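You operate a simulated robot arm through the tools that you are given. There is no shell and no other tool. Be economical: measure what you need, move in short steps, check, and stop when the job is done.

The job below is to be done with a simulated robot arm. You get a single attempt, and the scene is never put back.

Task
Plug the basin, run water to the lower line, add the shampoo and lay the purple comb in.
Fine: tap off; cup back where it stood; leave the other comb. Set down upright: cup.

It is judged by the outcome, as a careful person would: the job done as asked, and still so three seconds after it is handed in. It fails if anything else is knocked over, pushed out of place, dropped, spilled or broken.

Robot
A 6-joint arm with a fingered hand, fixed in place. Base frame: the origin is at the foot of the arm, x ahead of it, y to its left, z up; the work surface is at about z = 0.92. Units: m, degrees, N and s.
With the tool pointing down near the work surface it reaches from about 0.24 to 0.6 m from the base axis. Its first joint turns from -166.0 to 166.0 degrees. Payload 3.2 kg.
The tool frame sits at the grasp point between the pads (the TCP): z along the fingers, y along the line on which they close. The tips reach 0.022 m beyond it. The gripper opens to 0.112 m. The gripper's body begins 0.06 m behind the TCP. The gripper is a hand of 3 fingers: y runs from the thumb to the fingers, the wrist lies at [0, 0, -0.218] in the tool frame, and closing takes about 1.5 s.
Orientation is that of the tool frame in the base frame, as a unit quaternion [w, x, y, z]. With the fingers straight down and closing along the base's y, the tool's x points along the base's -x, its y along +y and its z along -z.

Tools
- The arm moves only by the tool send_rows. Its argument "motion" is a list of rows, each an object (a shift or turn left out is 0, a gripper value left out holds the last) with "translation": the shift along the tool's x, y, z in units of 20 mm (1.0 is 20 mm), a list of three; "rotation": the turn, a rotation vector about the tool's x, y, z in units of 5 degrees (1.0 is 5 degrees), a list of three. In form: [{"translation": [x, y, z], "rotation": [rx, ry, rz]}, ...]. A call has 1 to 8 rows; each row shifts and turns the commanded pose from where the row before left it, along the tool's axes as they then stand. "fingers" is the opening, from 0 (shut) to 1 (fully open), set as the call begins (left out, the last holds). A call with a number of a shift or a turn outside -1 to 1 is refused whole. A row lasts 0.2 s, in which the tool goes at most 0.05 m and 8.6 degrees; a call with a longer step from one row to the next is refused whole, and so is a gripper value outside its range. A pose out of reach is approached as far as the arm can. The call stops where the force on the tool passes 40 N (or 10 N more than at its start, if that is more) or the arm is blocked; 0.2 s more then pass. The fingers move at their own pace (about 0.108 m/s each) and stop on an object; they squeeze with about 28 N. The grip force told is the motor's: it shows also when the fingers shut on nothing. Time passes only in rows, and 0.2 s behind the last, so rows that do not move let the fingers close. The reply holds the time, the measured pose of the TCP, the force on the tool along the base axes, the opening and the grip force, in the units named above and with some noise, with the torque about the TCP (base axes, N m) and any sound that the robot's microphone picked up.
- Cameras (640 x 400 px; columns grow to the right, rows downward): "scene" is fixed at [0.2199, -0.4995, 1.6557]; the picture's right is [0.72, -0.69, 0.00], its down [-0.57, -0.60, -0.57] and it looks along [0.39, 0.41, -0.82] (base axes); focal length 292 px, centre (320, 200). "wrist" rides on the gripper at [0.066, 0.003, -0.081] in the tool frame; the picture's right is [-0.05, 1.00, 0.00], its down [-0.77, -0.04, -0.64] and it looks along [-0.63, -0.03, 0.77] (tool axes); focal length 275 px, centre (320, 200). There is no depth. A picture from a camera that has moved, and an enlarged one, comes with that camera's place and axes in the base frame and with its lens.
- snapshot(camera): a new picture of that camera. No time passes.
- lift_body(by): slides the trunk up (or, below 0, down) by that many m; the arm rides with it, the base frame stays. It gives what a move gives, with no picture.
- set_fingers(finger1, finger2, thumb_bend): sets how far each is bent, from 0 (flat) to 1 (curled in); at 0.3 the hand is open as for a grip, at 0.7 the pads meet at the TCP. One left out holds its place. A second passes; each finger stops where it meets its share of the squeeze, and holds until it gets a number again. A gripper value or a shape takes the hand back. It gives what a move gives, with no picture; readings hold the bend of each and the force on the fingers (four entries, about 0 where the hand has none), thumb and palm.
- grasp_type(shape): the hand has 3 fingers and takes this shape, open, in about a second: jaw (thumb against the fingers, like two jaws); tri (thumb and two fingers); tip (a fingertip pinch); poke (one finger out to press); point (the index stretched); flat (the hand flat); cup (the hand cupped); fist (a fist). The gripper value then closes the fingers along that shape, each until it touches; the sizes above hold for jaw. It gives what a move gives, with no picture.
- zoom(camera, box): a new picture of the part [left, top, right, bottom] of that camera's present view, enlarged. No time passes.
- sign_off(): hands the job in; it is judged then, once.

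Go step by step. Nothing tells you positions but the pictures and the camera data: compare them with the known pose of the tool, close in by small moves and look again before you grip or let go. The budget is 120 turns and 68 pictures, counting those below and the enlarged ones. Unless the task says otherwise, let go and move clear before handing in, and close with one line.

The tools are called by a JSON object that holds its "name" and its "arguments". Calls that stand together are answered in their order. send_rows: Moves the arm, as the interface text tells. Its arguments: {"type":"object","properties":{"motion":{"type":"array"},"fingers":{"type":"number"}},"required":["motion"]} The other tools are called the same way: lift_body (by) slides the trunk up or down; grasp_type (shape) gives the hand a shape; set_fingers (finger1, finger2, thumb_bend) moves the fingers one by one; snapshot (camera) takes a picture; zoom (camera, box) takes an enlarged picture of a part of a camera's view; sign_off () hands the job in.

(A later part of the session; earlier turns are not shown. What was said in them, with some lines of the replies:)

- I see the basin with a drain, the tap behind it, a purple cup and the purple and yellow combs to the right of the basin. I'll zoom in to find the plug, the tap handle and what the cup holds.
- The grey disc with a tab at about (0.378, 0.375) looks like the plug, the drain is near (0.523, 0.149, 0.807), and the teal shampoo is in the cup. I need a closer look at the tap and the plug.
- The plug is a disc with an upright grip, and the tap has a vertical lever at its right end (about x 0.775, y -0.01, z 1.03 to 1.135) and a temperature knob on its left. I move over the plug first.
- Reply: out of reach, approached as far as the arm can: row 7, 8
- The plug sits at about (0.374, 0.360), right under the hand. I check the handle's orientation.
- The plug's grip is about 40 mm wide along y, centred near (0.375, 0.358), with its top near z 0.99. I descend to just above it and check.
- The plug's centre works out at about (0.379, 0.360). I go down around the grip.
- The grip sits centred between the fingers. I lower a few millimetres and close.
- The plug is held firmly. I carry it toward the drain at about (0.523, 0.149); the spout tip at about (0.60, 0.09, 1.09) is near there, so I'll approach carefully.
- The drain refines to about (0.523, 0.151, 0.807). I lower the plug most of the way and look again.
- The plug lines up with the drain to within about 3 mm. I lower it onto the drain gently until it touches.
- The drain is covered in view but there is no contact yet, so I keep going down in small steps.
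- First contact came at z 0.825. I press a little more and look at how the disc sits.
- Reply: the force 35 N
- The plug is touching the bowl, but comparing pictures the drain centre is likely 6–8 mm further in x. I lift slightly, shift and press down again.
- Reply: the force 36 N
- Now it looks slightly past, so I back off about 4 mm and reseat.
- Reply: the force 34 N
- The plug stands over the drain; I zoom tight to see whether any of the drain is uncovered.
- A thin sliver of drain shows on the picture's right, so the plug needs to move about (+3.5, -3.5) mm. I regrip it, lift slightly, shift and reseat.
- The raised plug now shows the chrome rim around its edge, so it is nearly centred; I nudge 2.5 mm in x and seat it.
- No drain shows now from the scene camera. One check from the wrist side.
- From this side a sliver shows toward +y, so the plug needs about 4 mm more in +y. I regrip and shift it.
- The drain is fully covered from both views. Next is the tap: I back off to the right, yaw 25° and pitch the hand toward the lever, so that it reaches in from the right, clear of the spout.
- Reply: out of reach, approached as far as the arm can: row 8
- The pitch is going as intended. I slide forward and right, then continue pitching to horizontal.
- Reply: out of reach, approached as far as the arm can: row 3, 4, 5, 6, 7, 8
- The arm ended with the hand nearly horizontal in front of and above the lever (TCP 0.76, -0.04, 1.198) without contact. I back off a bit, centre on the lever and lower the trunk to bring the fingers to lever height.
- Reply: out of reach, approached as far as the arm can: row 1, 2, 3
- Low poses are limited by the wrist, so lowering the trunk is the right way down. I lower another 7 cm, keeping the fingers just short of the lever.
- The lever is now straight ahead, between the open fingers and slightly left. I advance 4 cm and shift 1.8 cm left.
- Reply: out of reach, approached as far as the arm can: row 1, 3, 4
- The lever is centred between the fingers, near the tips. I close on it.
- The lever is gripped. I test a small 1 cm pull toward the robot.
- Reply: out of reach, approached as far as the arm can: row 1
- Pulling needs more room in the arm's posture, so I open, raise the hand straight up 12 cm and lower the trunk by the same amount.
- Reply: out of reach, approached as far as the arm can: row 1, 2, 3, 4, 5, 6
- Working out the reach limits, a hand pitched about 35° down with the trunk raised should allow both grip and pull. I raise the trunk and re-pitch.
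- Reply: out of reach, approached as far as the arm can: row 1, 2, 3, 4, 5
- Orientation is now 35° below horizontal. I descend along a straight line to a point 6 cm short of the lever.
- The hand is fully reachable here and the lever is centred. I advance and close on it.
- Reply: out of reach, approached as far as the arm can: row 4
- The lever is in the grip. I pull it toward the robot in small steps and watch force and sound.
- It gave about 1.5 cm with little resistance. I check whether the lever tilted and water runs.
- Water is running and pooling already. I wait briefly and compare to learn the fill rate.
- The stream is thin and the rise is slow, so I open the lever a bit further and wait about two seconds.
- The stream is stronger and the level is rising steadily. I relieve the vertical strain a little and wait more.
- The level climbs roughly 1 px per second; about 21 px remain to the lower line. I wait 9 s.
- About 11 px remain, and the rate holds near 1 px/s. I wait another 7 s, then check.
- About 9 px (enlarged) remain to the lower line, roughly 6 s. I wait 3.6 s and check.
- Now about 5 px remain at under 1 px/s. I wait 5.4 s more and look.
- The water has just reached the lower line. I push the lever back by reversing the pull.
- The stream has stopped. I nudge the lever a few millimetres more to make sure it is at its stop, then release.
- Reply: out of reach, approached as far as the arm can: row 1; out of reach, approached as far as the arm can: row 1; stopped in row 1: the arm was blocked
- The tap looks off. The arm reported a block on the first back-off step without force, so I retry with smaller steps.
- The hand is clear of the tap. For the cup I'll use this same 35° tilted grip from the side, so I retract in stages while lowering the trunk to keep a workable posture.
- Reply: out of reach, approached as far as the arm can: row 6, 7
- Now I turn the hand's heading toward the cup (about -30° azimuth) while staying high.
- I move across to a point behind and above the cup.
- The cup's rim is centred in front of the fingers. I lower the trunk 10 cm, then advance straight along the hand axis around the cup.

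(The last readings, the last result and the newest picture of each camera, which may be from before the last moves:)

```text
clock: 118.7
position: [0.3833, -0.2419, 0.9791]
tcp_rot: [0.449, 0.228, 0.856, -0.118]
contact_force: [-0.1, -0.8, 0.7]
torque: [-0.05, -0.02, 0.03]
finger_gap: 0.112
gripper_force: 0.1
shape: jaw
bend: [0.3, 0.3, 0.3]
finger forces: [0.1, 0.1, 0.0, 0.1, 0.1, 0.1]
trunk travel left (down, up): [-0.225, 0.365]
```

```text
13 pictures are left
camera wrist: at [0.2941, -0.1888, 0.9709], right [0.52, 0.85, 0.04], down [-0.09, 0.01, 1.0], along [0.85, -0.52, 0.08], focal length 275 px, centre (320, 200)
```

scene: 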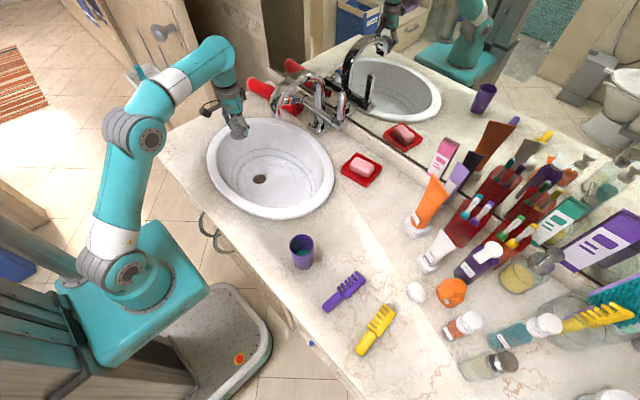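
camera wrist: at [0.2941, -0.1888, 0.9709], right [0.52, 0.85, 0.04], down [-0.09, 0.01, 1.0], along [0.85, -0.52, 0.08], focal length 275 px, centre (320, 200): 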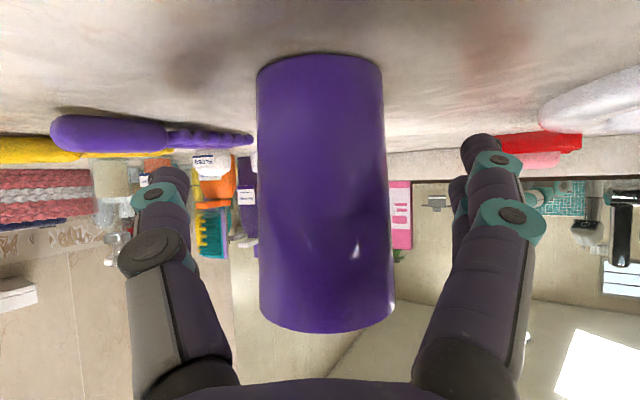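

The cup stands centred between the fingers but about 2.5 cm ahead of the grasp point. I advance 1.4 cm horizontally, then close.

{"name": "send_rows", "arguments": {"motion": [{"translation": [-0.2, 0.02, 0.29]}, {"translation": [-0.2, 0.02, 0.29]}]}}

{"name": "send_rows", "arguments": {"motion": [{}, {}, {}, {}, {}, {}, {}, {}], "fingers": 0}}

```text
clock: 119.3
position: [0.3968, -0.2486, 0.9799]
tcp_rot: [0.448, 0.228, 0.856, -0.118]
contact_force: [0.4, 0.0, -0.6]
torque: [-0.03, -0.02, -0.01]
finger_gap: 0.1118
gripper_force: 0.1
shape: jaw
bend: [0.3, 0.3, 0.3]
finger forces: [0.0, 0.0, 0.0, 0.0, 0.1, 0.0]
trunk travel left (down, up): [-0.225, 0.365]
```

```text
clock: 121.1
position: [0.3963, -0.2488, 0.9808]
tcp_rot: [0.449, 0.228, 0.856, -0.119]
contact_force: [0.7, -0.2, 0.0]
torque: [0.02, 0.02, 0.01]
finger_gap: 0.0417
gripper_force: 27.7
shape: jaw
bend: [0.73, 0.74, 0.71]
finger forces: [12.9, 11.6, 0.0, 0.0, 25.5, 0.0]
trunk travel left (down, up): [-0.225, 0.365]
```

The cup is held (grip pose 0.3965, -0.2487, 0.9805, to be reused for the return). I lift it straight up and check.

{"name": "send_rows", "arguments": {"motion": [{"translation": [-0.41, 0, -0.285]}, {"translation": [-0.82, 0, -0.57]}, {"translation": [-0.82, 0, -0.57]}, {"translation": [-0.82, 0, -0.57]}, {"translation": [-0.82, 0, -0.57]}, {"translation": [-0.41, 0, -0.285]}]}}

{"name": "snapshot", "arguments": {"camera": "scene"}}

```text
clock: 122.5
position: [0.3962, -0.2479, 1.0776]
tcp_rot: [0.449, 0.228, 0.856, -0.119]
contact_force: [0.1, -1.3, -1.0]
torque: [-0.01, -0.01, 0.02]
finger_gap: 0.0413
gripper_force: 28.4
shape: jaw
bend: [0.73, 0.74, 0.71]
finger forces: [12.8, 11.5, 0.1, 0.1, 25.3, 0.1]
trunk travel left (down, up): [-0.225, 0.365]
```

```text
12 pictures are left
```

scene: 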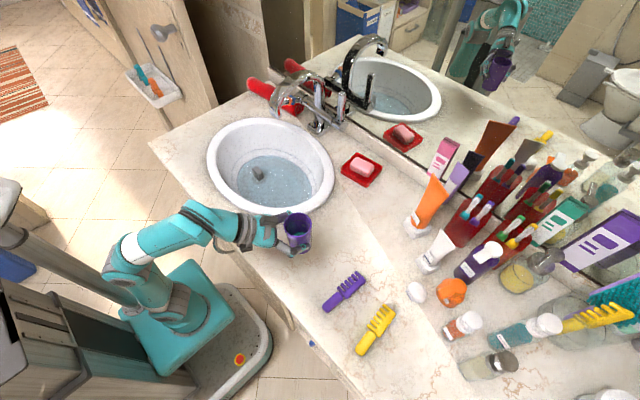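

The cup is upright in the grip. I carry it level toward the basin's near-centre, about (0.51, 0.04), staying clear of the spout.

{"name": "send_rows", "arguments": {"motion": [{"translation": [0.04, 0.5, -0.06]}, {"translation": [0.08, 0.95, -0.114]}, {"translation": [0.08, 0.95, -0.114]}, {"translation": [0.08, 0.95, -0.114]}, {"translation": [0.08, 0.95, -0.114]}, {"translation": [0.08, 0.95, -0.114]}, {"translation": [0.08, 0.95, -0.114]}, {"translation": [0.08, 0.95, -0.114]}]}}

{"name": "send_rows", "arguments": {"motion": [{"translation": [0.08, 0.95, -0.114]}, {"translation": [0.08, 0.95, -0.114]}, {"translation": [0.08, 0.95, -0.114]}, {"translation": [0.08, 0.95, -0.114]}, {"translation": [0.08, 0.95, -0.114]}, {"translation": [0.08, 0.95, -0.114]}, {"translation": [0.08, 0.95, -0.114]}, {"translation": [0.08, 0.95, -0.114]}]}}

```text
clock: 124.3
position: [0.4478, -0.1129, 1.0806]
tcp_rot: [0.448, 0.228, 0.856, -0.118]
contact_force: [0.9, -1.2, -0.7]
torque: [0.03, -0.04, 0.0]
finger_gap: 0.041
gripper_force: 28.2
shape: jaw
bend: [0.73, 0.74, 0.71]
finger forces: [11.5, 11.0, 0.0, 0.1, 25.2, 0.0]
trunk travel left (down, up): [-0.225, 0.365]
```

```text
clock: 126.1
position: [0.5038, 0.0281, 1.0794]
tcp_rot: [0.449, 0.228, 0.856, -0.118]
contact_force: [0.3, -0.2, -0.9]
torque: [0.03, -0.01, 0.02]
finger_gap: 0.0404
gripper_force: 28.0
shape: jaw
bend: [0.73, 0.74, 0.71]
finger forces: [11.3, 11.0, 0.0, 0.1, 24.8, 0.1]
trunk travel left (down, up): [-0.225, 0.365]
```

The cup is over the basin. I start rolling the hand to tip the mouth toward the basin's middle (+y), watching for reach flags.

{"name": "send_rows", "arguments": {"motion": [{"translation": [0.4, 0, 0.28], "rotation": [0, 0, -1]}, {"translation": [0.4, 0, 0.28], "rotation": [0, 0, -1]}, {"rotation": [0, 0, -1]}, {"rotation": [0, 0, -1]}, {"rotation": [0, 0, -1]}, {"rotation": [0, 0, -1]}, {"rotation": [0, 0, -1]}, {"rotation": [0, 0, -1]}]}}

{"name": "send_rows", "arguments": {"motion": [{"rotation": [0, 0, -1]}, {"rotation": [0, 0, -1]}, {"rotation": [0, 0, -1]}, {"rotation": [0, 0, -1]}, {"rotation": [0, 0, -1]}, {"rotation": [0, 0, -1]}, {"rotation": [0, 0, -1]}, {"rotation": [0, 0, -1]}]}}

{"name": "snapshot", "arguments": {"camera": "scene"}}

```text
clock: 127.9
position: [0.5037, 0.0289, 1.0613]
tcp_rot: [0.382, -0.079, 0.882, -0.266]
contact_force: [0.2, -0.3, -0.7]
torque: [0.04, -0.02, 0.02]
finger_gap: 0.0404
gripper_force: 27.7
shape: jaw
bend: [0.73, 0.74, 0.71]
finger forces: [11.4, 11.3, 0.1, 0.0, 24.7, 0.0]
trunk travel left (down, up): [-0.225, 0.365]
```

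```text
clock: 129.7
position: [0.5035, 0.0285, 1.0614]
tcp_rot: [0.268, -0.377, 0.802, -0.379]
contact_force: [0.6, -0.4, -0.7]
torque: [0.01, 0.01, 0.0]
finger_gap: 0.0402
gripper_force: 27.9
shape: jaw
bend: [0.73, 0.74, 0.71]
finger forces: [11.4, 11.2, 0.0, 0.1, 24.5, 0.0]
trunk travel left (down, up): [-0.225, 0.365]
```

```text
11 pictures are left
```

scene: 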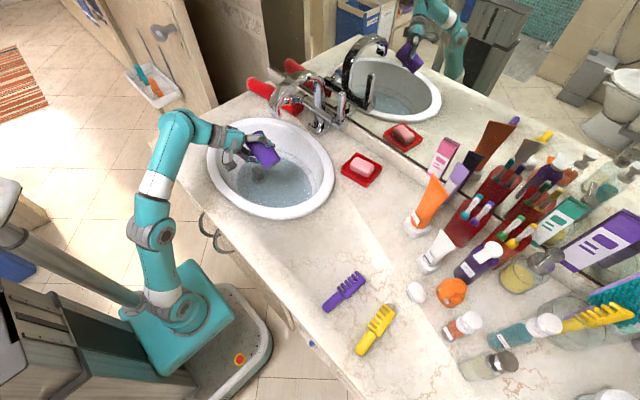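

The cup tips over the basin with its mouth above the water. I continue rolling to pour.

{"name": "send_rows", "arguments": {"motion": [{"rotation": [0, 0, -1]}, {"rotation": [0, 0, -1]}, {"rotation": [0, 0, -1]}, {"rotation": [0, 0, -1]}, {"rotation": [0, 0, -1]}, {"rotation": [0, 0, -1]}, {"rotation": [0, 0, -1]}, {"rotation": [0, 0, -1]}]}}

{"name": "send_rows", "arguments": {"motion": [{"rotation": [0, 0, -1]}, {"rotation": [0, 0, -1]}, {"rotation": [0, 0, -1]}, {"rotation": [0, 0, -1]}, {"rotation": [0, 0, -1]}, {"rotation": [0, 0, -1]}, {"rotation": [0, 0, -1]}, {"rotation": [0, 0, -1]}]}}

{"name": "zoom", "arguments": {"camera": "scene", "box": [190, 90, 350, 220]}}

```text
clock: 131.5
position: [0.483, 0.0386, 0.991]
tcp_rot: [-0.124, 0.627, -0.624, 0.45]
contact_force: [1.1, -1.3, 0.0]
torque: [0.01, -0.01, -0.01]
finger_gap: 0.04
gripper_force: 28.1
shape: jaw
bend: [0.73, 0.74, 0.71]
finger forces: [11.3, 11.1, 0.0, 0.1, 24.5, 0.0]
out of reach, approached as far as the arm can: row 4, 5, 6, 7, 8
trunk travel left (down, up): [-0.225, 0.365]
```

```text
clock: 132.5
position: [0.4702, 0.053, 0.9307]
tcp_rot: [-0.053, 0.719, -0.506, 0.474]
contact_force: [13.0, -7.1, 18.4]
torque: [0.59, 1.63, 0.25]
finger_gap: 0.04
gripper_force: 28.1
shape: jaw
bend: [0.73, 0.74, 0.71]
finger forces: [11.3, 11.1, 0.1, 0.0, 24.6, 22.3]
out of reach, approached as far as the arm can: row 1, 2, 3, 4, 5
trunk travel left (down, up): [-0.225, 0.365]
stopped in row 5: the force on the tool passed its limit at 68 N (the readings are from after the stop); the commanded pose is now the measured one
```

```text
3.08 times, centred on (270, 155) of scene
camera zoom: at [0.2199, -0.4995, 1.6557], right [0.72, -0.69, 0.0], down [-0.57, -0.6, -0.57], along [0.39, 0.41, -0.82], focal length 898 px, centre (474, 338)
```

zoom: 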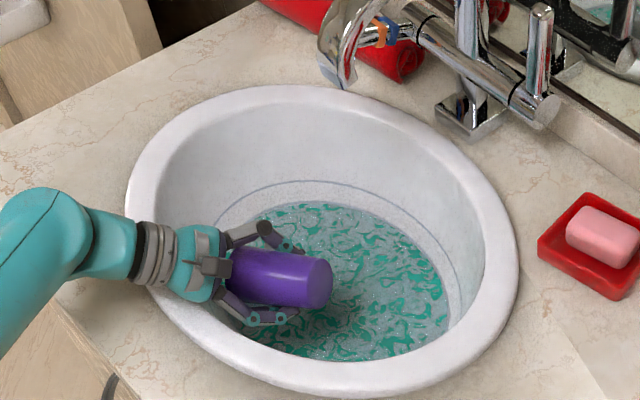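

The shampoo is in the water, but the roll hit a joint limit and the hand sagged onto the rim. I raise straight up immediately.

{"name": "send_rows", "arguments": {"motion": [{"translation": [0.31, -0.28, -0.27]}, {"translation": [0.6, -0.55, -0.54]}, {"translation": [0.6, -0.55, -0.54]}, {"translation": [0.6, -0.55, -0.54]}, {"translation": [0.6, -0.55, -0.54]}, {"translation": [0.6, -0.55, -0.54]}]}}

```text
clock: 133.7
position: [0.4647, 0.0656, 0.9346]
tcp_rot: [-0.054, 0.718, -0.505, 0.476]
contact_force: [27.7, -3.8, 15.5]
torque: [0.38, 1.5, -0.26]
finger_gap: 0.0398
gripper_force: 27.8
shape: jaw
bend: [0.74, 0.74, 0.71]
finger forces: [11.3, 43.2, 0.1, 0.0, 25.2, 0.4]
out of reach, approached as far as the arm can: row 1, 2, 3, 4, 5
trunk travel left (down, up): [-0.225, 0.365]
stopped in row 5: the force on the tool passed its limit at 41 N (the readings are from after the stop); the commanded pose is now the measured one
```

The arm is at its joint limit, so I raise with the trunk instead.

{"name": "lift_body", "arguments": {"by": 0.12}}

{"name": "zoom", "arguments": {"camera": "scene", "box": [190, 70, 370, 220]}}

```text
clock: 135.2
position: [0.4621, 0.0653, 1.054]
tcp_rot: [-0.054, 0.719, -0.505, 0.475]
contact_force: [0.3, 0.1, -1.1]
torque: [0.03, 0.0, -0.01]
finger_gap: 0.0398
gripper_force: 28.0
shape: jaw
bend: [0.74, 0.74, 0.71]
finger forces: [11.2, 11.6, 0.1, 0.0, 25.0, 0.1]
trunk travel left (down, up): [-0.345, 0.245]
```

```text
2.67 times, centred on (280, 145) of scene
camera zoom: at [0.2199, -0.4995, 1.6557], right [0.72, -0.69, 0.0], down [-0.57, -0.6, -0.57], along [0.39, 0.41, -0.82], focal length 778 px, centre (427, 347)
```

zoom: 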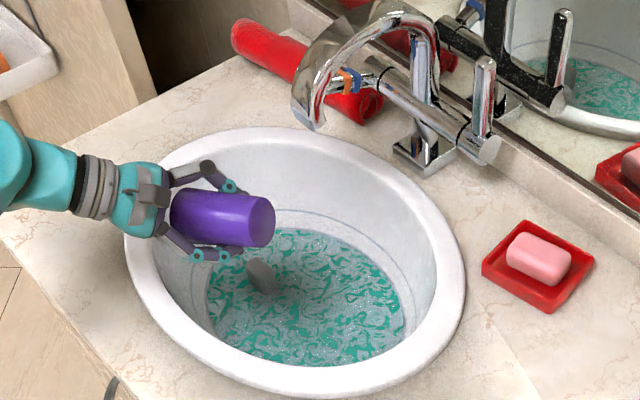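

Most of the shampoo is clearly in. I try a slightly steeper tilt for any remainder, in small steps.

{"name": "send_rows", "arguments": {"motion": [{"rotation": [0, 1, 0]}, {"rotation": [0, 1, 0]}]}}

```text
clock: 135.8
position: [0.4626, 0.0662, 1.0546]
tcp_rot: [-0.009, 0.674, -0.508, 0.536]
contact_force: [0.2, -0.9, -0.8]
torque: [0.0, 0.0, -0.02]
finger_gap: 0.0401
gripper_force: 27.9
shape: jaw
bend: [0.74, 0.74, 0.71]
finger forces: [11.0, 11.5, 0.0, 0.1, 24.6, 0.0]
trunk travel left (down, up): [-0.345, 0.245]
```

No reach flag, so I tilt further by another 25° and hold.

{"name": "send_rows", "arguments": {"motion": [{"rotation": [0, 1, 0]}, {"rotation": [0, 1, 0]}, {"rotation": [0, 1, 0]}, {"rotation": [0, 1, 0]}, {"rotation": [0, 1, 0]}, {}, {}, {}]}}

```text
clock: 137.6
position: [0.463, 0.0661, 1.0545]
tcp_rot: [0.101, 0.542, -0.5, 0.668]
contact_force: [0.5, -0.1, -1.1]
torque: [0.02, 0.02, 0.01]
finger_gap: 0.0394
gripper_force: 28.0
shape: jaw
bend: [0.74, 0.74, 0.71]
finger forces: [10.8, 11.2, 0.0, 0.1, 24.1, 0.1]
trunk travel left (down, up): [-0.345, 0.245]
```

The cup is emptied at a steep tilt. I reverse the tilt and roll back upright over the basin.

{"name": "send_rows", "arguments": {"motion": [{"rotation": [0, -1, 0]}, {"rotation": [0, -1, 0]}, {"rotation": [0, -1, 0]}, {"rotation": [0, -1, 0]}, {"rotation": [0, -1, 0]}, {"rotation": [0, -1, 0]}, {"rotation": [0, -1, 0]}]}}

{"name": "send_rows", "arguments": {"motion": [{"rotation": [0, 0, 1]}, {"rotation": [0, 0, 1]}, {"rotation": [0, 0, 1]}, {"rotation": [0, 0, 1]}, {"rotation": [0, 0, 1]}, {"rotation": [0, 0, 1]}, {"rotation": [0, 0, 1]}, {"rotation": [0, 0, 1]}]}}

{"name": "send_rows", "arguments": {"motion": [{"rotation": [0, 0, 1]}, {"rotation": [0, 0, 1]}, {"rotation": [0, 0, 1]}, {"rotation": [0, 0, 1]}, {"rotation": [0, 0, 1]}, {"rotation": [0, 0, 1]}, {"rotation": [0, 0, 1]}, {"rotation": [0, 0, 1]}]}}

{"name": "send_rows", "arguments": {"motion": [{"rotation": [0, 0, 1]}, {"rotation": [0, 0, 1]}, {"rotation": [0, 0, 1]}, {"rotation": [0, 0, 1]}, {"rotation": [0, 0, 1]}, {"rotation": [0, 0, 1]}, {"rotation": [0, 0, 1]}, {"rotation": [0, 0, 1]}]}}

{"name": "send_rows", "arguments": {"motion": [{"rotation": [0, 0, 1]}, {"rotation": [0, 0, 1]}, {"rotation": [0, 0, 1]}, {"rotation": [0, 0, 0.8]}]}}

```text
clock: 139.2
position: [0.4619, 0.0673, 1.0546]
tcp_rot: [-0.054, 0.719, -0.505, 0.475]
contact_force: [-0.1, -0.1, -1.6]
torque: [-0.01, -0.03, 0.03]
finger_gap: 0.0393
gripper_force: 27.7
shape: jaw
bend: [0.74, 0.74, 0.71]
finger forces: [10.5, 11.2, 0.1, 0.0, 23.8, 0.1]
trunk travel left (down, up): [-0.345, 0.245]
```

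```text
clock: 141.0
position: [0.4631, 0.0664, 1.0541]
tcp_rot: [0.212, -0.502, 0.721, -0.428]
contact_force: [-0.5, 0.3, -0.3]
torque: [0.01, 0.0, -0.03]
finger_gap: 0.0394
gripper_force: 28.3
shape: jaw
bend: [0.74, 0.74, 0.71]
finger forces: [10.6, 11.2, 0.0, 0.1, 23.8, 0.1]
trunk travel left (down, up): [-0.345, 0.245]
```

```text
clock: 142.8
position: [0.4624, 0.0666, 1.0556]
tcp_rot: [0.346, -0.225, 0.85, -0.329]
contact_force: [-0.7, 0.0, -0.4]
torque: [-0.01, 0.03, -0.03]
finger_gap: 0.0392
gripper_force: 28.3
shape: jaw
bend: [0.74, 0.74, 0.71]
finger forces: [10.7, 11.2, 0.0, 0.0, 23.7, 0.0]
trunk travel left (down, up): [-0.345, 0.245]
```

```text
clock: 144.6
position: [0.4632, 0.0661, 1.0555]
tcp_rot: [0.438, 0.08, 0.875, -0.19]
contact_force: [-0.3, 0.0, -0.5]
torque: [-0.01, 0.01, 0.03]
finger_gap: 0.0393
gripper_force: 27.8
shape: jaw
bend: [0.74, 0.74, 0.71]
finger forces: [10.6, 11.1, 0.0, 0.0, 24.0, 0.0]
trunk travel left (down, up): [-0.345, 0.245]
```

```text
clock: 145.6
position: [0.4617, 0.0648, 1.0553]
tcp_rot: [0.462, 0.223, 0.85, -0.116]
contact_force: [0.1, 0.3, -0.8]
torque: [-0.01, -0.04, -0.02]
finger_gap: 0.0394
gripper_force: 28.3
shape: jaw
bend: [0.74, 0.74, 0.71]
finger forces: [10.5, 11.1, 0.0, 0.0, 24.0, 0.0]
trunk travel left (down, up): [-0.345, 0.245]
```

The cup is upright again. I correct the orientation slightly and carry it back to above its original place.

{"name": "send_rows", "arguments": {"motion": [{"rotation": [0.14, 0.32, 0]}, {"translation": [-0.24, -0.95, 0.21]}, {"translation": [-0.24, -0.95, 0.21]}, {"translation": [-0.24, -0.95, 0.21]}, {"translation": [-0.24, -0.95, 0.21]}, {"translation": [-0.24, -0.95, 0.21]}, {"translation": [-0.24, -0.95, 0.21]}, {"translation": [-0.24, -0.95, 0.21]}]}}

{"name": "send_rows", "arguments": {"motion": [{"translation": [-0.24, -0.95, 0.21]}, {"translation": [-0.24, -0.95, 0.21]}, {"translation": [-0.24, -0.95, 0.21]}, {"translation": [-0.24, -0.95, 0.21]}, {"translation": [-0.24, -0.95, 0.21]}, {"translation": [-0.24, -0.95, 0.21]}, {"translation": [-0.24, -0.95, 0.21]}, {"translation": [-0.24, -0.95, 0.21]}]}}

{"name": "snapshot", "arguments": {"camera": "wrist"}}

```text
clock: 147.4
position: [0.434, -0.0708, 1.0661]
tcp_rot: [0.45, 0.227, 0.855, -0.118]
contact_force: [-0.1, -0.1, -0.1]
torque: [-0.01, -0.01, -0.01]
finger_gap: 0.0389
gripper_force: 28.0
shape: jaw
bend: [0.74, 0.74, 0.71]
finger forces: [10.6, 11.0, 0.0, 0.0, 23.6, 0.0]
trunk travel left (down, up): [-0.345, 0.245]
```

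```text
clock: 149.2
position: [0.4026, -0.2294, 1.0767]
tcp_rot: [0.451, 0.226, 0.856, -0.118]
contact_force: [0.3, -0.8, -0.2]
torque: [-0.03, -0.01, 0.02]
finger_gap: 0.0389
gripper_force: 28.1
shape: jaw
bend: [0.74, 0.74, 0.71]
finger forces: [10.4, 10.9, 0.0, 0.1, 23.5, 0.0]
trunk travel left (down, up): [-0.345, 0.245]
```

```text
8 pictures are left
camera wrist: at [0.3135, -0.1762, 1.0669], right [0.52, 0.85, 0.04], down [-0.09, 0.01, 1.0], along [0.85, -0.52, 0.09], focal length 275 px, centre (320, 200)
```

wrist: 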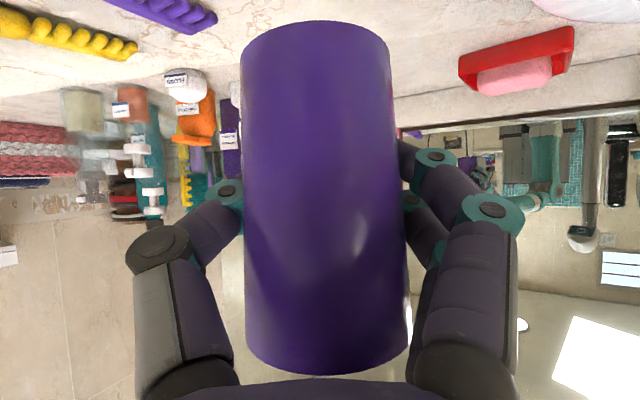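

The cup is still held as before, just a few mm nearer the palm. I align over its original spot and lower with the trunk.

{"name": "send_rows", "arguments": {"motion": [{"translation": [-0.12, -0.5, 0.17]}, {"translation": [-0.12, -0.5, 0.17]}, {}]}}

{"name": "lift_body", "arguments": {"by": -0.085}}

{"name": "zoom", "arguments": {"camera": "scene", "box": [220, 200, 380, 320]}}

```text
clock: 150.0
position: [0.3995, -0.2503, 1.076]
tcp_rot: [0.449, 0.228, 0.856, -0.118]
contact_force: [-0.2, -0.5, -0.6]
torque: [0.02, -0.01, -0.01]
finger_gap: 0.0386
gripper_force: 27.9
shape: jaw
bend: [0.74, 0.74, 0.71]
finger forces: [10.5, 10.9, 0.1, 0.0, 23.3, 0.0]
trunk travel left (down, up): [-0.345, 0.245]
```

```text
clock: 151.2
position: [0.4008, -0.2502, 0.991]
tcp_rot: [0.449, 0.227, 0.856, -0.119]
contact_force: [-0.7, 0.6, 0.0]
torque: [-0.01, 0.02, 0.01]
finger_gap: 0.0388
gripper_force: 28.0
shape: jaw
bend: [0.74, 0.74, 0.71]
finger forces: [10.4, 10.8, 0.1, 0.0, 23.3, 0.0]
trunk travel left (down, up): [-0.26, 0.33]
```

```text
3.33 times, centred on (300, 260) of scene
camera zoom: at [0.2199, -0.4995, 1.6557], right [0.72, -0.69, 0.0], down [-0.57, -0.6, -0.57], along [0.39, 0.41, -0.82], focal length 972 px, centre (387, 0)
```

zoom: 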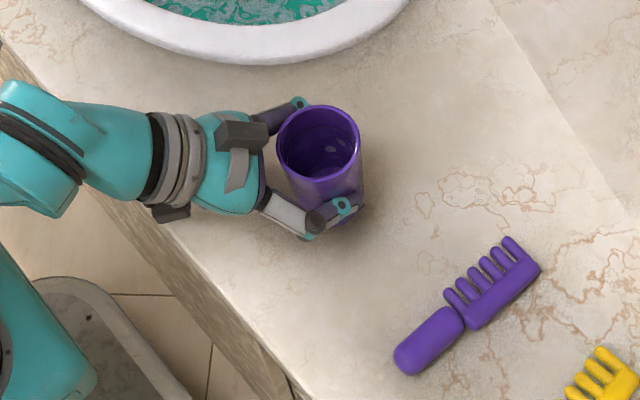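

The cup is empty inside and upright. It needs about +6 mm in x to match the original spot; then I lower it until it touches and let go.

{"name": "send_rows", "arguments": {"motion": [{"translation": [-0.15, 0.15, 0.21]}, {"translation": [0.2, 0, 0.14]}, {"translation": [0.1, 0, 0.07]}, {"translation": [0.08, 0, 0.055]}]}}

```text
clock: 152.2
position: [0.4044, -0.2529, 0.9827]
tcp_rot: [0.45, 0.228, 0.855, -0.119]
contact_force: [-0.1, -0.7, -0.1]
torque: [0.02, 0.01, 0.01]
finger_gap: 0.0386
gripper_force: 27.6
shape: jaw
bend: [0.74, 0.74, 0.71]
finger forces: [10.4, 10.8, 0.0, 0.0, 23.4, 0.0]
trunk travel left (down, up): [-0.26, 0.33]
```

{"name": "send_rows", "arguments": {"motion": [{"translation": [0.06, 0, 0.04]}, {"translation": [0.06, 0, 0.04]}, {"translation": [0.06, 0, 0.04]}, {}]}}

```text
clock: 153.2
position: [0.4054, -0.2533, 0.978]
tcp_rot: [0.451, 0.227, 0.855, -0.119]
contact_force: [0.6, -2.4, 12.8]
torque: [-0.03, -0.11, -0.02]
finger_gap: 0.0386
gripper_force: 28.0
shape: jaw
bend: [0.74, 0.74, 0.72]
finger forces: [10.7, 11.7, 0.0, 0.0, 25.5, 0.0]
trunk travel left (down, up): [-0.26, 0.33]
```

The cup is touching the counter. I open and back off along the approach line.

{"name": "send_rows", "arguments": {"motion": [{}, {}, {}, {}, {}, {}, {}], "fingers": 1}}

{"name": "send_rows", "arguments": {"motion": [{"translation": [0, 0, -0.7]}, {"translation": [0, 0, -0.7]}, {"translation": [0, 0, -0.7]}, {"translation": [0, 0, -0.7]}, {"translation": [0, 0, -0.7]}, {"translation": [0, 0, -0.7]}, {"translation": [-0.6, 0, -0.8]}, {"translation": [-0.8, 0, -0.6]}]}}

{"name": "zoom", "arguments": {"camera": "scene", "box": [270, 210, 430, 370]}}

```text
clock: 154.8
position: [0.4071, -0.2529, 0.9767]
tcp_rot: [0.449, 0.227, 0.856, -0.118]
contact_force: [-0.5, 0.1, -0.9]
torque: [-0.02, 0.01, 0.0]
finger_gap: 0.1119
gripper_force: 0.1
shape: jaw
bend: [0.3, 0.3, 0.3]
finger forces: [0.0, 0.1, 0.0, 0.1, 0.0, 0.0]
trunk travel left (down, up): [-0.26, 0.33]
```

```text
clock: 156.6
position: [0.3389, -0.2162, 1.0649]
tcp_rot: [0.45, 0.227, 0.855, -0.119]
contact_force: [0.7, 0.6, -0.1]
torque: [-0.03, 0.0, -0.03]
finger_gap: 0.1119
gripper_force: 0.1
shape: jaw
bend: [0.3, 0.3, 0.3]
finger forces: [0.0, 0.1, 0.0, 0.1, 0.0, 0.0]
trunk travel left (down, up): [-0.26, 0.33]
```

```text
2.50 times, centred on (350, 290) of scene
camera zoom: at [0.2199, -0.4995, 1.6557], right [0.72, -0.69, 0.0], down [-0.57, -0.6, -0.57], along [0.39, 0.41, -0.82], focal length 729 px, centre (245, -25)
```

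zoom: 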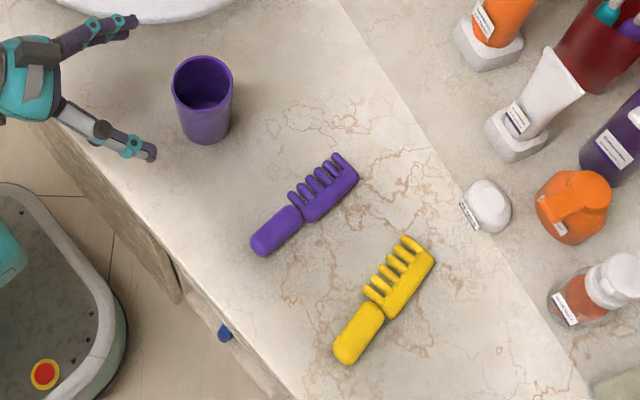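

The cup is back in place, empty and upright. The purple comb lies nearly along x from (0.35, -0.374) to (0.48, -0.392); I raise the trunk and turn the hand to point down for it.

{"name": "lift_body", "arguments": {"by": 0.265}}

{"name": "send_rows", "arguments": {"motion": [{"translation": [0.82, 0, 0.57], "rotation": [0, 1, 0]}, {"translation": [0.77, 0, 0.64], "rotation": [0, 1, 0]}, {"translation": [0.71, 0, 0.71], "rotation": [0, 1, 0]}, {"translation": [0.64, 0, 0.77], "rotation": [0, 1, 0]}, {"translation": [0.57, 0, 0.82], "rotation": [0, 1, 0]}, {"translation": [0.5, 0, 0.87], "rotation": [0, 1, 0]}, {"translation": [0.42, 0, 0.91], "rotation": [0, 1, 0]}, {"translation": [0.34, 0, 0.94], "rotation": [0, 1, 0]}]}}

{"name": "send_rows", "arguments": {"motion": [{"translation": [0.26, 0, 0.97], "rotation": [0, 1, 0]}, {"translation": [0.17, 0, 0.98], "rotation": [0, 1, 0]}, {"rotation": [0, 0.94, 0]}, {"rotation": [0, 0, -1]}, {"rotation": [0, 0, -1]}, {"rotation": [0, 0, -1]}, {"rotation": [0, 0, -1]}, {"rotation": [0, 0, -0.5]}]}}

```text
clock: 159.3
position: [0.3386, -0.2156, 1.3291]
tcp_rot: [0.45, 0.227, 0.856, -0.118]
contact_force: [-0.2, -0.5, 0.3]
torque: [0.02, -0.02, 0.03]
finger_gap: 0.112
gripper_force: 0.1
shape: jaw
bend: [0.3, 0.3, 0.3]
finger forces: [0.1, 0.0, 0.0, 0.0, 0.0, 0.0]
trunk travel left (down, up): [-0.525, 0.065]
```

```text
clock: 161.1
position: [0.3404, -0.2163, 1.1685]
tcp_rot: [0.129, 0.253, 0.958, -0.033]
contact_force: [-0.2, -0.7, -0.2]
torque: [-0.01, 0.0, 0.0]
finger_gap: 0.112
gripper_force: 0.0
shape: jaw
bend: [0.3, 0.3, 0.3]
finger forces: [0.0, 0.1, 0.0, 0.0, 0.0, 0.1]
trunk travel left (down, up): [-0.525, 0.065]
```

```text
clock: 162.9
position: [0.3403, -0.2167, 1.1291]
tcp_rot: [0.007, 0.062, 0.998, -0.002]
contact_force: [-0.2, 0.2, -0.2]
torque: [-0.04, -0.03, 0.0]
finger_gap: 0.112
gripper_force: 0.1
shape: jaw
bend: [0.3, 0.3, 0.3]
finger forces: [0.1, 0.0, 0.1, 0.0, 0.0, 0.0]
trunk travel left (down, up): [-0.525, 0.065]
```

Pointing down and aligned with the comb. I cross over at height, then look before descending.

{"name": "send_rows", "arguments": {"motion": [{"translation": [-0.47, -0.98, 0]}, {"translation": [-0.47, -0.98, 0]}, {"translation": [-0.47, -0.98, 0]}, {"translation": [-0.47, -0.98, 0]}, {"translation": [-0.47, -0.98, 0]}, {"translation": [-0.47, -0.98, 0]}, {"translation": [-0.47, -0.98, 0]}, {"translation": [-0.44, -0.95, 0.5]}], "fingers": 0.7}}

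{"name": "send_rows", "arguments": {"motion": [{"translation": [0, 0, 1]}, {"translation": [0, 0, 1]}, {"translation": [0, 0, 1]}]}}

{"name": "snapshot", "arguments": {"camera": "wrist"}}

```text
clock: 164.7
position: [0.3845, -0.3554, 1.0966]
tcp_rot: [0.007, 0.063, 0.998, -0.003]
contact_force: [-0.6, 0.3, 0.0]
torque: [0.01, 0.02, -0.02]
finger_gap: 0.0785
gripper_force: 0.0
shape: jaw
bend: [0.67, 0.67, 0.64]
finger forces: [0.1, 0.0, 0.0, 0.1, 0.0, 0.0]
out of reach, approached as far as the arm can: row 6, 7, 8
trunk travel left (down, up): [-0.525, 0.065]
```

```text
clock: 165.5
position: [0.3835, -0.3549, 1.0369]
tcp_rot: [0.006, 0.063, 0.998, -0.002]
contact_force: [0.2, 0.0, -0.3]
torque: [0.01, -0.02, -0.02]
finger_gap: 0.0787
gripper_force: 0.2
shape: jaw
bend: [0.67, 0.67, 0.64]
finger forces: [0.0, 0.1, 0.1, 0.0, 0.0, 0.0]
trunk travel left (down, up): [-0.525, 0.065]
```

```text
5 pictures are left
camera wrist: at [0.3167, -0.3441, 1.1156], right [0.17, 0.99, 0.0], down [0.75, -0.13, 0.65], along [0.64, -0.11, -0.76], focal length 275 px, centre (320, 200)
```

wrist: 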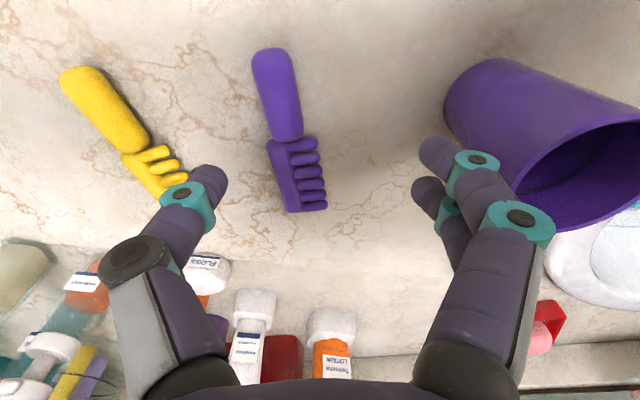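

The comb's handle near the neck is at about (0.395, -0.384). I shift over it, descend with care, and close.

{"name": "send_rows", "arguments": {"motion": [{"translation": [-0.25, -0.5, 0.4]}, {"translation": [-0.25, -0.5, 0.6]}, {"translation": [-0.25, -0.37, 0.9]}, {"translation": [0, 0, 0.9]}, {"translation": [0, 0, 0.9]}, {"translation": [0, 0, 0.7]}]}}

```text
clock: 166.9
position: [0.3969, -0.3843, 0.9513]
tcp_rot: [0.009, 0.063, 0.998, -0.004]
contact_force: [4.8, -4.0, 27.8]
torque: [1.33, -0.14, -0.27]
finger_gap: 0.0763
gripper_force: 0.0
shape: jaw
bend: [0.71, 0.7, 0.64]
finger forces: [16.2, 12.3, 0.0, 0.0, 0.1, 0.0]
trunk travel left (down, up): [-0.525, 0.065]
```

The fingertips touched the counter, so I rise 5 mm and close.

{"name": "send_rows", "arguments": {"motion": [{"translation": [0, 0, -0.25]}, {}]}}

{"name": "send_rows", "arguments": {"motion": [{}, {}, {}, {}, {}, {}, {}, {}], "fingers": 0}}

```text
clock: 167.5
position: [0.3963, -0.3847, 0.9522]
tcp_rot: [0.006, 0.063, 0.998, -0.002]
contact_force: [2.4, -1.5, 8.0]
torque: [0.41, -0.08, -0.1]
finger_gap: 0.0774
gripper_force: 0.0
shape: jaw
bend: [0.69, 0.68, 0.64]
finger forces: [5.5, 3.2, 0.0, 0.1, 0.1, 0.0]
trunk travel left (down, up): [-0.525, 0.065]
```

```text
clock: 169.3
position: [0.3944, -0.3846, 0.9524]
tcp_rot: [0.006, 0.064, 0.998, -0.002]
contact_force: [-1.2, 1.3, 4.1]
torque: [0.25, 0.01, 0.02]
finger_gap: 0.0251
gripper_force: 28.2
shape: jaw
bend: [0.71, 0.72, 0.66]
finger forces: [14.3, 12.5, 0.1, 0.0, 21.0, 0.0]
trunk travel left (down, up): [-0.525, 0.065]
```

The fingers closed on something 25 mm wide, matching the handle. I lift and verify.

{"name": "send_rows", "arguments": {"motion": [{"translation": [0, 0, -0.5]}, {"translation": [0, 0, -0.8]}, {"translation": [0, 0, -1]}, {"translation": [0, 0, -1]}, {"translation": [0, 0, -1]}]}}

{"name": "snapshot", "arguments": {"camera": "wrist"}}

```text
clock: 170.5
position: [0.3963, -0.3869, 1.0388]
tcp_rot: [0.006, 0.062, 0.998, -0.002]
contact_force: [0.0, 0.1, -0.8]
torque: [-0.02, 0.05, -0.01]
finger_gap: 0.025
gripper_force: 28.1
shape: jaw
bend: [0.71, 0.72, 0.66]
finger forces: [12.9, 12.9, 0.0, 0.1, 23.9, 0.0]
trunk travel left (down, up): [-0.525, 0.065]
```

```text
4 pictures are left
camera wrist: at [0.3308, -0.3753, 1.1186], right [0.17, 0.99, 0.0], down [0.75, -0.13, 0.65], along [0.64, -0.11, -0.76], focal length 275 px, centre (320, 200)
```

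wrist: 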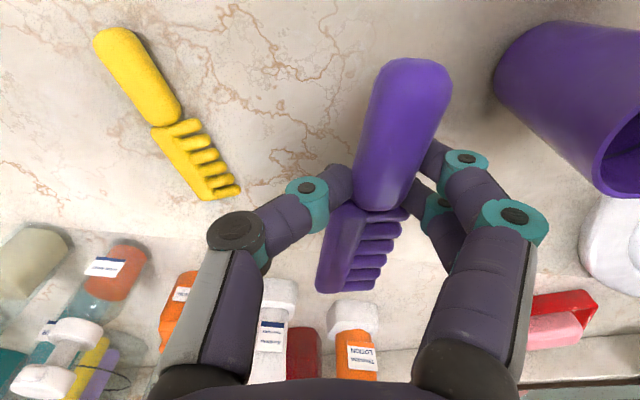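

The comb is securely held. I raise with the trunk, then carry it over the cup with clearance to the basin.

{"name": "lift_body", "arguments": {"by": 0.06}}

{"name": "send_rows", "arguments": {"motion": [{"translation": [0.3, 0.5, 0]}, {"translation": [0.3, 0.8, -0.2]}, {"translation": [0.2, 1, -0.2]}, {"translation": [0, 1, 0]}, {"translation": [0, 1, 0]}, {"translation": [0, 1, 0]}, {"translation": [0, 1, 0]}, {"translation": [0, 1, 0]}]}}

```text
clock: 171.5
position: [0.3969, -0.3865, 1.099]
tcp_rot: [0.007, 0.063, 0.998, -0.002]
contact_force: [0.4, -0.3, -0.3]
torque: [-0.01, 0.0, -0.01]
finger_gap: 0.025
gripper_force: 27.8
shape: jaw
bend: [0.71, 0.72, 0.66]
finger forces: [13.0, 12.9, 0.1, 0.0, 24.0, 0.0]
trunk travel left (down, up): [-0.585, 0.005]
```

```text
clock: 173.3
position: [0.3996, -0.2393, 1.1071]
tcp_rot: [0.006, 0.063, 0.998, -0.003]
contact_force: [-0.2, 0.3, 0.1]
torque: [-0.02, 0.0, 0.0]
finger_gap: 0.0247
gripper_force: 27.9
shape: jaw
bend: [0.71, 0.72, 0.66]
finger forces: [12.9, 13.1, 0.0, 0.1, 23.7, 0.1]
trunk travel left (down, up): [-0.585, 0.005]
```

Clear over the cup. I continue to the basin.

{"name": "send_rows", "arguments": {"motion": [{"translation": [-0.2, 0.99, 0]}, {"translation": [-0.2, 0.99, 0]}, {"translation": [-0.2, 0.99, 0]}, {"translation": [-0.2, 0.99, 0]}, {"translation": [-0.2, 0.99, 0]}, {"translation": [-0.2, 0.99, 0]}, {"translation": [-0.2, 0.99, 0]}, {"translation": [-0.2, 0.99, 0]}]}}

{"name": "send_rows", "arguments": {"motion": [{"translation": [-0.2, 0.99, 0]}, {"translation": [-0.2, 0.99, 0]}, {"translation": [-0.2, 0.99, 0]}, {"translation": [-0.2, 0.99, 0]}, {"translation": [-0.2, 0.99, 0]}, {"translation": [-0.2, 0.9, 0]}]}}

{"name": "send_rows", "arguments": {"motion": [{"translation": [0, 0, 1]}, {"translation": [0, 0, 1]}, {"translation": [0, 0, 1]}, {"translation": [0, 0, 1]}, {"translation": [0, 0, 1]}, {"translation": [0, 0, 1]}]}}

{"name": "snapshot", "arguments": {"camera": "wrist"}}

```text
clock: 175.1
position: [0.4501, -0.0864, 1.1077]
tcp_rot: [0.005, 0.063, 0.998, -0.003]
contact_force: [0.2, -0.1, -0.6]
torque: [-0.01, 0.0, 0.0]
finger_gap: 0.025
gripper_force: 28.1
shape: jaw
bend: [0.71, 0.72, 0.66]
finger forces: [12.9, 13.1, 0.0, 0.1, 23.8, 0.0]
trunk travel left (down, up): [-0.585, 0.005]
```

```text
clock: 176.5
position: [0.4908, 0.0277, 1.1073]
tcp_rot: [0.007, 0.063, 0.998, -0.002]
contact_force: [0.4, -1.1, -0.2]
torque: [-0.05, -0.01, -0.02]
finger_gap: 0.025
gripper_force: 28.0
shape: jaw
bend: [0.71, 0.72, 0.66]
finger forces: [12.8, 13.3, 0.0, 0.1, 23.9, 0.1]
trunk travel left (down, up): [-0.585, 0.005]
```

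```text
clock: 177.9
position: [0.491, 0.0259, 0.9864]
tcp_rot: [0.006, 0.063, 0.998, -0.002]
contact_force: [-0.2, -0.1, -0.6]
torque: [0.0, 0.02, 0.02]
finger_gap: 0.025
gripper_force: 28.1
shape: jaw
bend: [0.71, 0.72, 0.66]
finger forces: [12.8, 13.9, 0.0, 0.0, 23.9, 0.0]
trunk travel left (down, up): [-0.585, 0.005]
```

```text
3 pictures are left
camera wrist: at [0.4251, 0.0369, 1.0654], right [0.17, 0.99, 0.0], down [0.75, -0.13, 0.65], along [0.64, -0.11, -0.76], focal length 275 px, centre (320, 200)
```

wrist: 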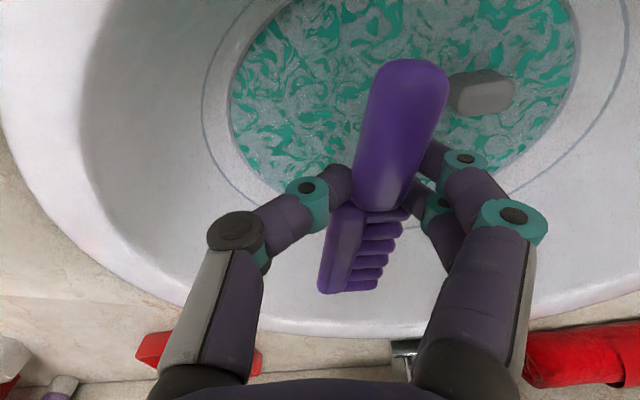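

The water spans roughly x 0.41–0.60, y -0.03–0.21, so I shift to about (0.478, 0.052) to keep the comb central and away from the plug, then lower it to the water.

{"name": "send_rows", "arguments": {"motion": [{"translation": [0.4, 0.6, 0]}, {"translation": [0.35, 0.6, 0.5]}, {"translation": [0, 0, 1]}, {"translation": [0, 0, 1]}, {"translation": [0, 0, 1]}, {"translation": [0, 0, 0.8]}]}}

{"name": "send_rows", "arguments": {"motion": [{"translation": [0, 0, 0.5]}, {"translation": [0, 0, 0.4]}, {"translation": [0, 0, 0.4]}, {"translation": [0, 0, 0.3]}, {"translation": [0, 0, 0.3]}]}}

```text
clock: 179.3
position: [0.4807, 0.0515, 0.9013]
tcp_rot: [0.005, 0.061, 0.998, -0.002]
contact_force: [-0.8, -0.3, -0.6]
torque: [-0.02, -0.01, -0.04]
finger_gap: 0.0249
gripper_force: 28.2
shape: jaw
bend: [0.71, 0.72, 0.66]
finger forces: [12.7, 14.2, 0.0, 0.0, 24.0, 0.0]
trunk travel left (down, up): [-0.585, 0.005]
```

```text
clock: 180.5
position: [0.4813, 0.0506, 0.8615]
tcp_rot: [0.006, 0.064, 0.998, -0.003]
contact_force: [0.2, 0.5, 0.6]
torque: [-0.01, 0.0, -0.01]
finger_gap: 0.0251
gripper_force: 28.0
shape: jaw
bend: [0.71, 0.72, 0.66]
finger forces: [12.7, 14.3, 0.0, 0.0, 24.1, 0.1]
trunk travel left (down, up): [-0.585, 0.005]
```

No contact yet; I go a bit further down in small steps.

{"name": "send_rows", "arguments": {"motion": [{"translation": [0, 0, 0.2]}, {"translation": [0, 0, 0.2]}, {"translation": [0, 0, 0.2]}, {"translation": [0, 0, 0.2]}]}}

{"name": "zoom", "arguments": {"camera": "scene", "box": [200, 110, 340, 220]}}

```text
clock: 181.5
position: [0.4847, 0.0496, 0.8464]
tcp_rot: [0.006, 0.062, 0.998, -0.001]
contact_force: [22.6, -0.3, 13.0]
torque: [0.23, 3.37, -0.29]
finger_gap: 0.0247
gripper_force: 28.1
shape: jaw
bend: [0.71, 0.72, 0.66]
finger forces: [12.7, 14.3, 0.1, 0.0, 24.0, 0.0]
trunk travel left (down, up): [-0.585, 0.005]
```

```text
3.64 times, centred on (270, 165) of scene
camera zoom: at [0.2199, -0.4995, 1.6557], right [0.72, -0.69, 0.0], down [-0.57, -0.6, -0.57], along [0.39, 0.41, -0.82], focal length 1061 px, centre (502, 327)
```

zoom: 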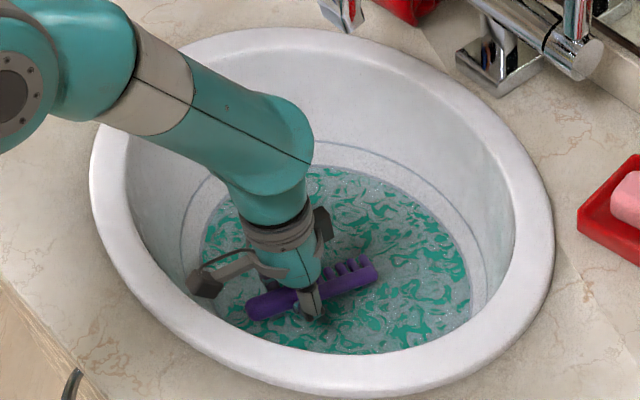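

The comb is at the water and its near end (or the camera) touches the bowl's near side. I rise a little, shift 2 cm away from that wall, then release.

{"name": "send_rows", "arguments": {"motion": [{"translation": [0, 0, -0.4]}, {"translation": [-0.6, 0, 0]}, {"translation": [-0.6, 0, 0]}, {}]}}

```text
clock: 182.5
position: [0.5055, 0.0485, 0.855]
tcp_rot: [0.006, 0.063, 0.998, -0.002]
contact_force: [0.6, 1.0, -0.1]
torque: [0.02, 0.02, 0.01]
finger_gap: 0.0247
gripper_force: 27.8
shape: jaw
bend: [0.71, 0.72, 0.66]
finger forces: [12.6, 14.2, 0.1, 0.0, 24.0, 0.0]
trunk travel left (down, up): [-0.585, 0.005]
```

Free of contact now, with the comb's underside near z 0.82. I lower slightly and release, opening only moderately.

{"name": "send_rows", "arguments": {"motion": [{"translation": [0, 0, 0.2]}, {"translation": [0, 0, 0.2]}, {"translation": [0, 0, 0.15]}]}}

{"name": "send_rows", "arguments": {"motion": [{}, {}, {}, {}, {}, {}], "fingers": 0.5}}

{"name": "send_rows", "arguments": {"motion": [{"translation": [0, 0, -0.5]}, {"translation": [0, 0, -1]}, {"translation": [0, 0, -1]}, {"translation": [0, 0, -1]}, {"translation": [0, 0, -1]}, {"translation": [0, 0, -1]}, {"translation": [0, 0, -1]}, {"translation": [0, 0, -1]}]}}

{"name": "send_rows", "arguments": {"motion": [{"translation": [1, 0, -0.8]}, {"translation": [1, 0, -0.8]}, {"translation": [1, 0, -0.8]}, {"translation": [1, 0, -0.5]}, {"translation": [1, 0, 0]}, {"translation": [1, 0, 0]}, {"translation": [1, 0, 0]}]}}

{"name": "zoom", "arguments": {"camera": "scene", "box": [200, 70, 380, 220]}}

```text
clock: 183.3
position: [0.5053, 0.0493, 0.8449]
tcp_rot: [0.007, 0.062, 0.998, -0.002]
contact_force: [-0.6, -0.8, -0.3]
torque: [0.01, 0.02, 0.0]
finger_gap: 0.0247
gripper_force: 28.5
shape: jaw
bend: [0.71, 0.72, 0.66]
finger forces: [12.5, 14.4, 0.1, 0.0, 24.0, 0.0]
trunk travel left (down, up): [-0.585, 0.005]
```

```text
clock: 184.7
position: [0.5045, 0.0495, 0.8439]
tcp_rot: [0.006, 0.063, 0.998, -0.002]
contact_force: [0.7, -0.9, 0.5]
torque: [0.02, 0.02, -0.02]
finger_gap: 0.0557
gripper_force: 0.1
shape: jaw
bend: [0.73, 0.73, 0.7]
finger forces: [0.0, 0.0, 0.1, 0.0, 0.0, 0.1]
trunk travel left (down, up): [-0.585, 0.005]
```

```text
clock: 186.5
position: [0.5035, 0.0503, 0.9941]
tcp_rot: [0.007, 0.063, 0.998, -0.001]
contact_force: [-0.4, 0.4, 0.7]
torque: [0.01, 0.01, 0.02]
finger_gap: 0.0555
gripper_force: 0.3
shape: jaw
bend: [0.73, 0.73, 0.7]
finger forces: [0.0, 0.1, 0.1, 0.0, 0.0, 0.0]
trunk travel left (down, up): [-0.585, 0.005]
```

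```text
clock: 188.1
position: [0.3632, 0.0676, 1.0511]
tcp_rot: [0.006, 0.063, 0.998, -0.002]
contact_force: [-1.1, 0.5, 0.3]
torque: [0.01, 0.0, 0.01]
finger_gap: 0.0558
gripper_force: 0.0
shape: jaw
bend: [0.73, 0.73, 0.7]
finger forces: [0.0, 0.0, 0.0, 0.1, 0.1, 0.0]
trunk travel left (down, up): [-0.585, 0.005]
```

```text
2.67 times, centred on (290, 145) of scene
camera zoom: at [0.2199, -0.4995, 1.6557], right [0.72, -0.69, 0.0], down [-0.57, -0.6, -0.57], along [0.39, 0.41, -0.82], focal length 778 px, centre (400, 347)
```

zoom: 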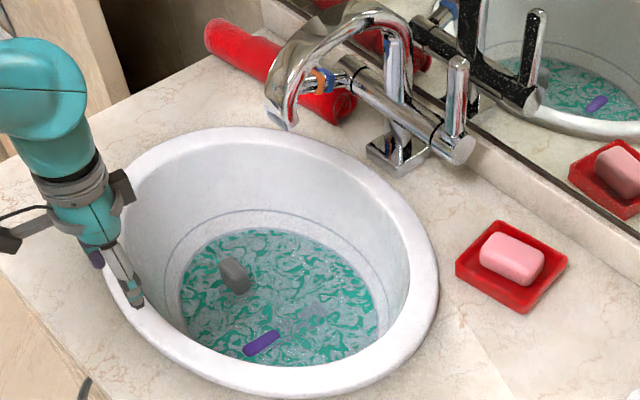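

The comb lies in the shampoo water, the plug is seated, the tap lever is upright and nothing runs. One last overall check.

{"name": "snapshot", "arguments": {"camera": "scene"}}

```text
0 pictures are left
```

scene: 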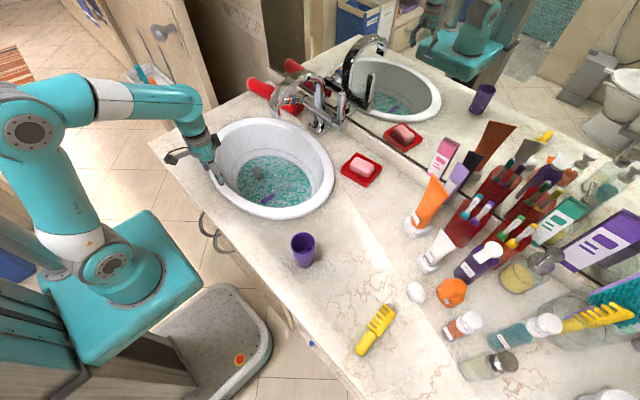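

Everything is in place: the cup is upright at its spot, the yellow comb is untouched, and the hand is clear.

{"name": "sign_off", "arguments": {}}

```text
The job is handed in.
```

The basin is plugged and filled to the lower line, the shampoo is in, and the purple comb is lying in the water. The tap is off, the yellow comb was left alone, and the cup is upright and empty within about 6 mm of where it stood. While pouring, the arm hit a joint limit and the hand pressed briefly against the basin rim (about 68 N), but the last pictures show nothing knocked over or spilled.
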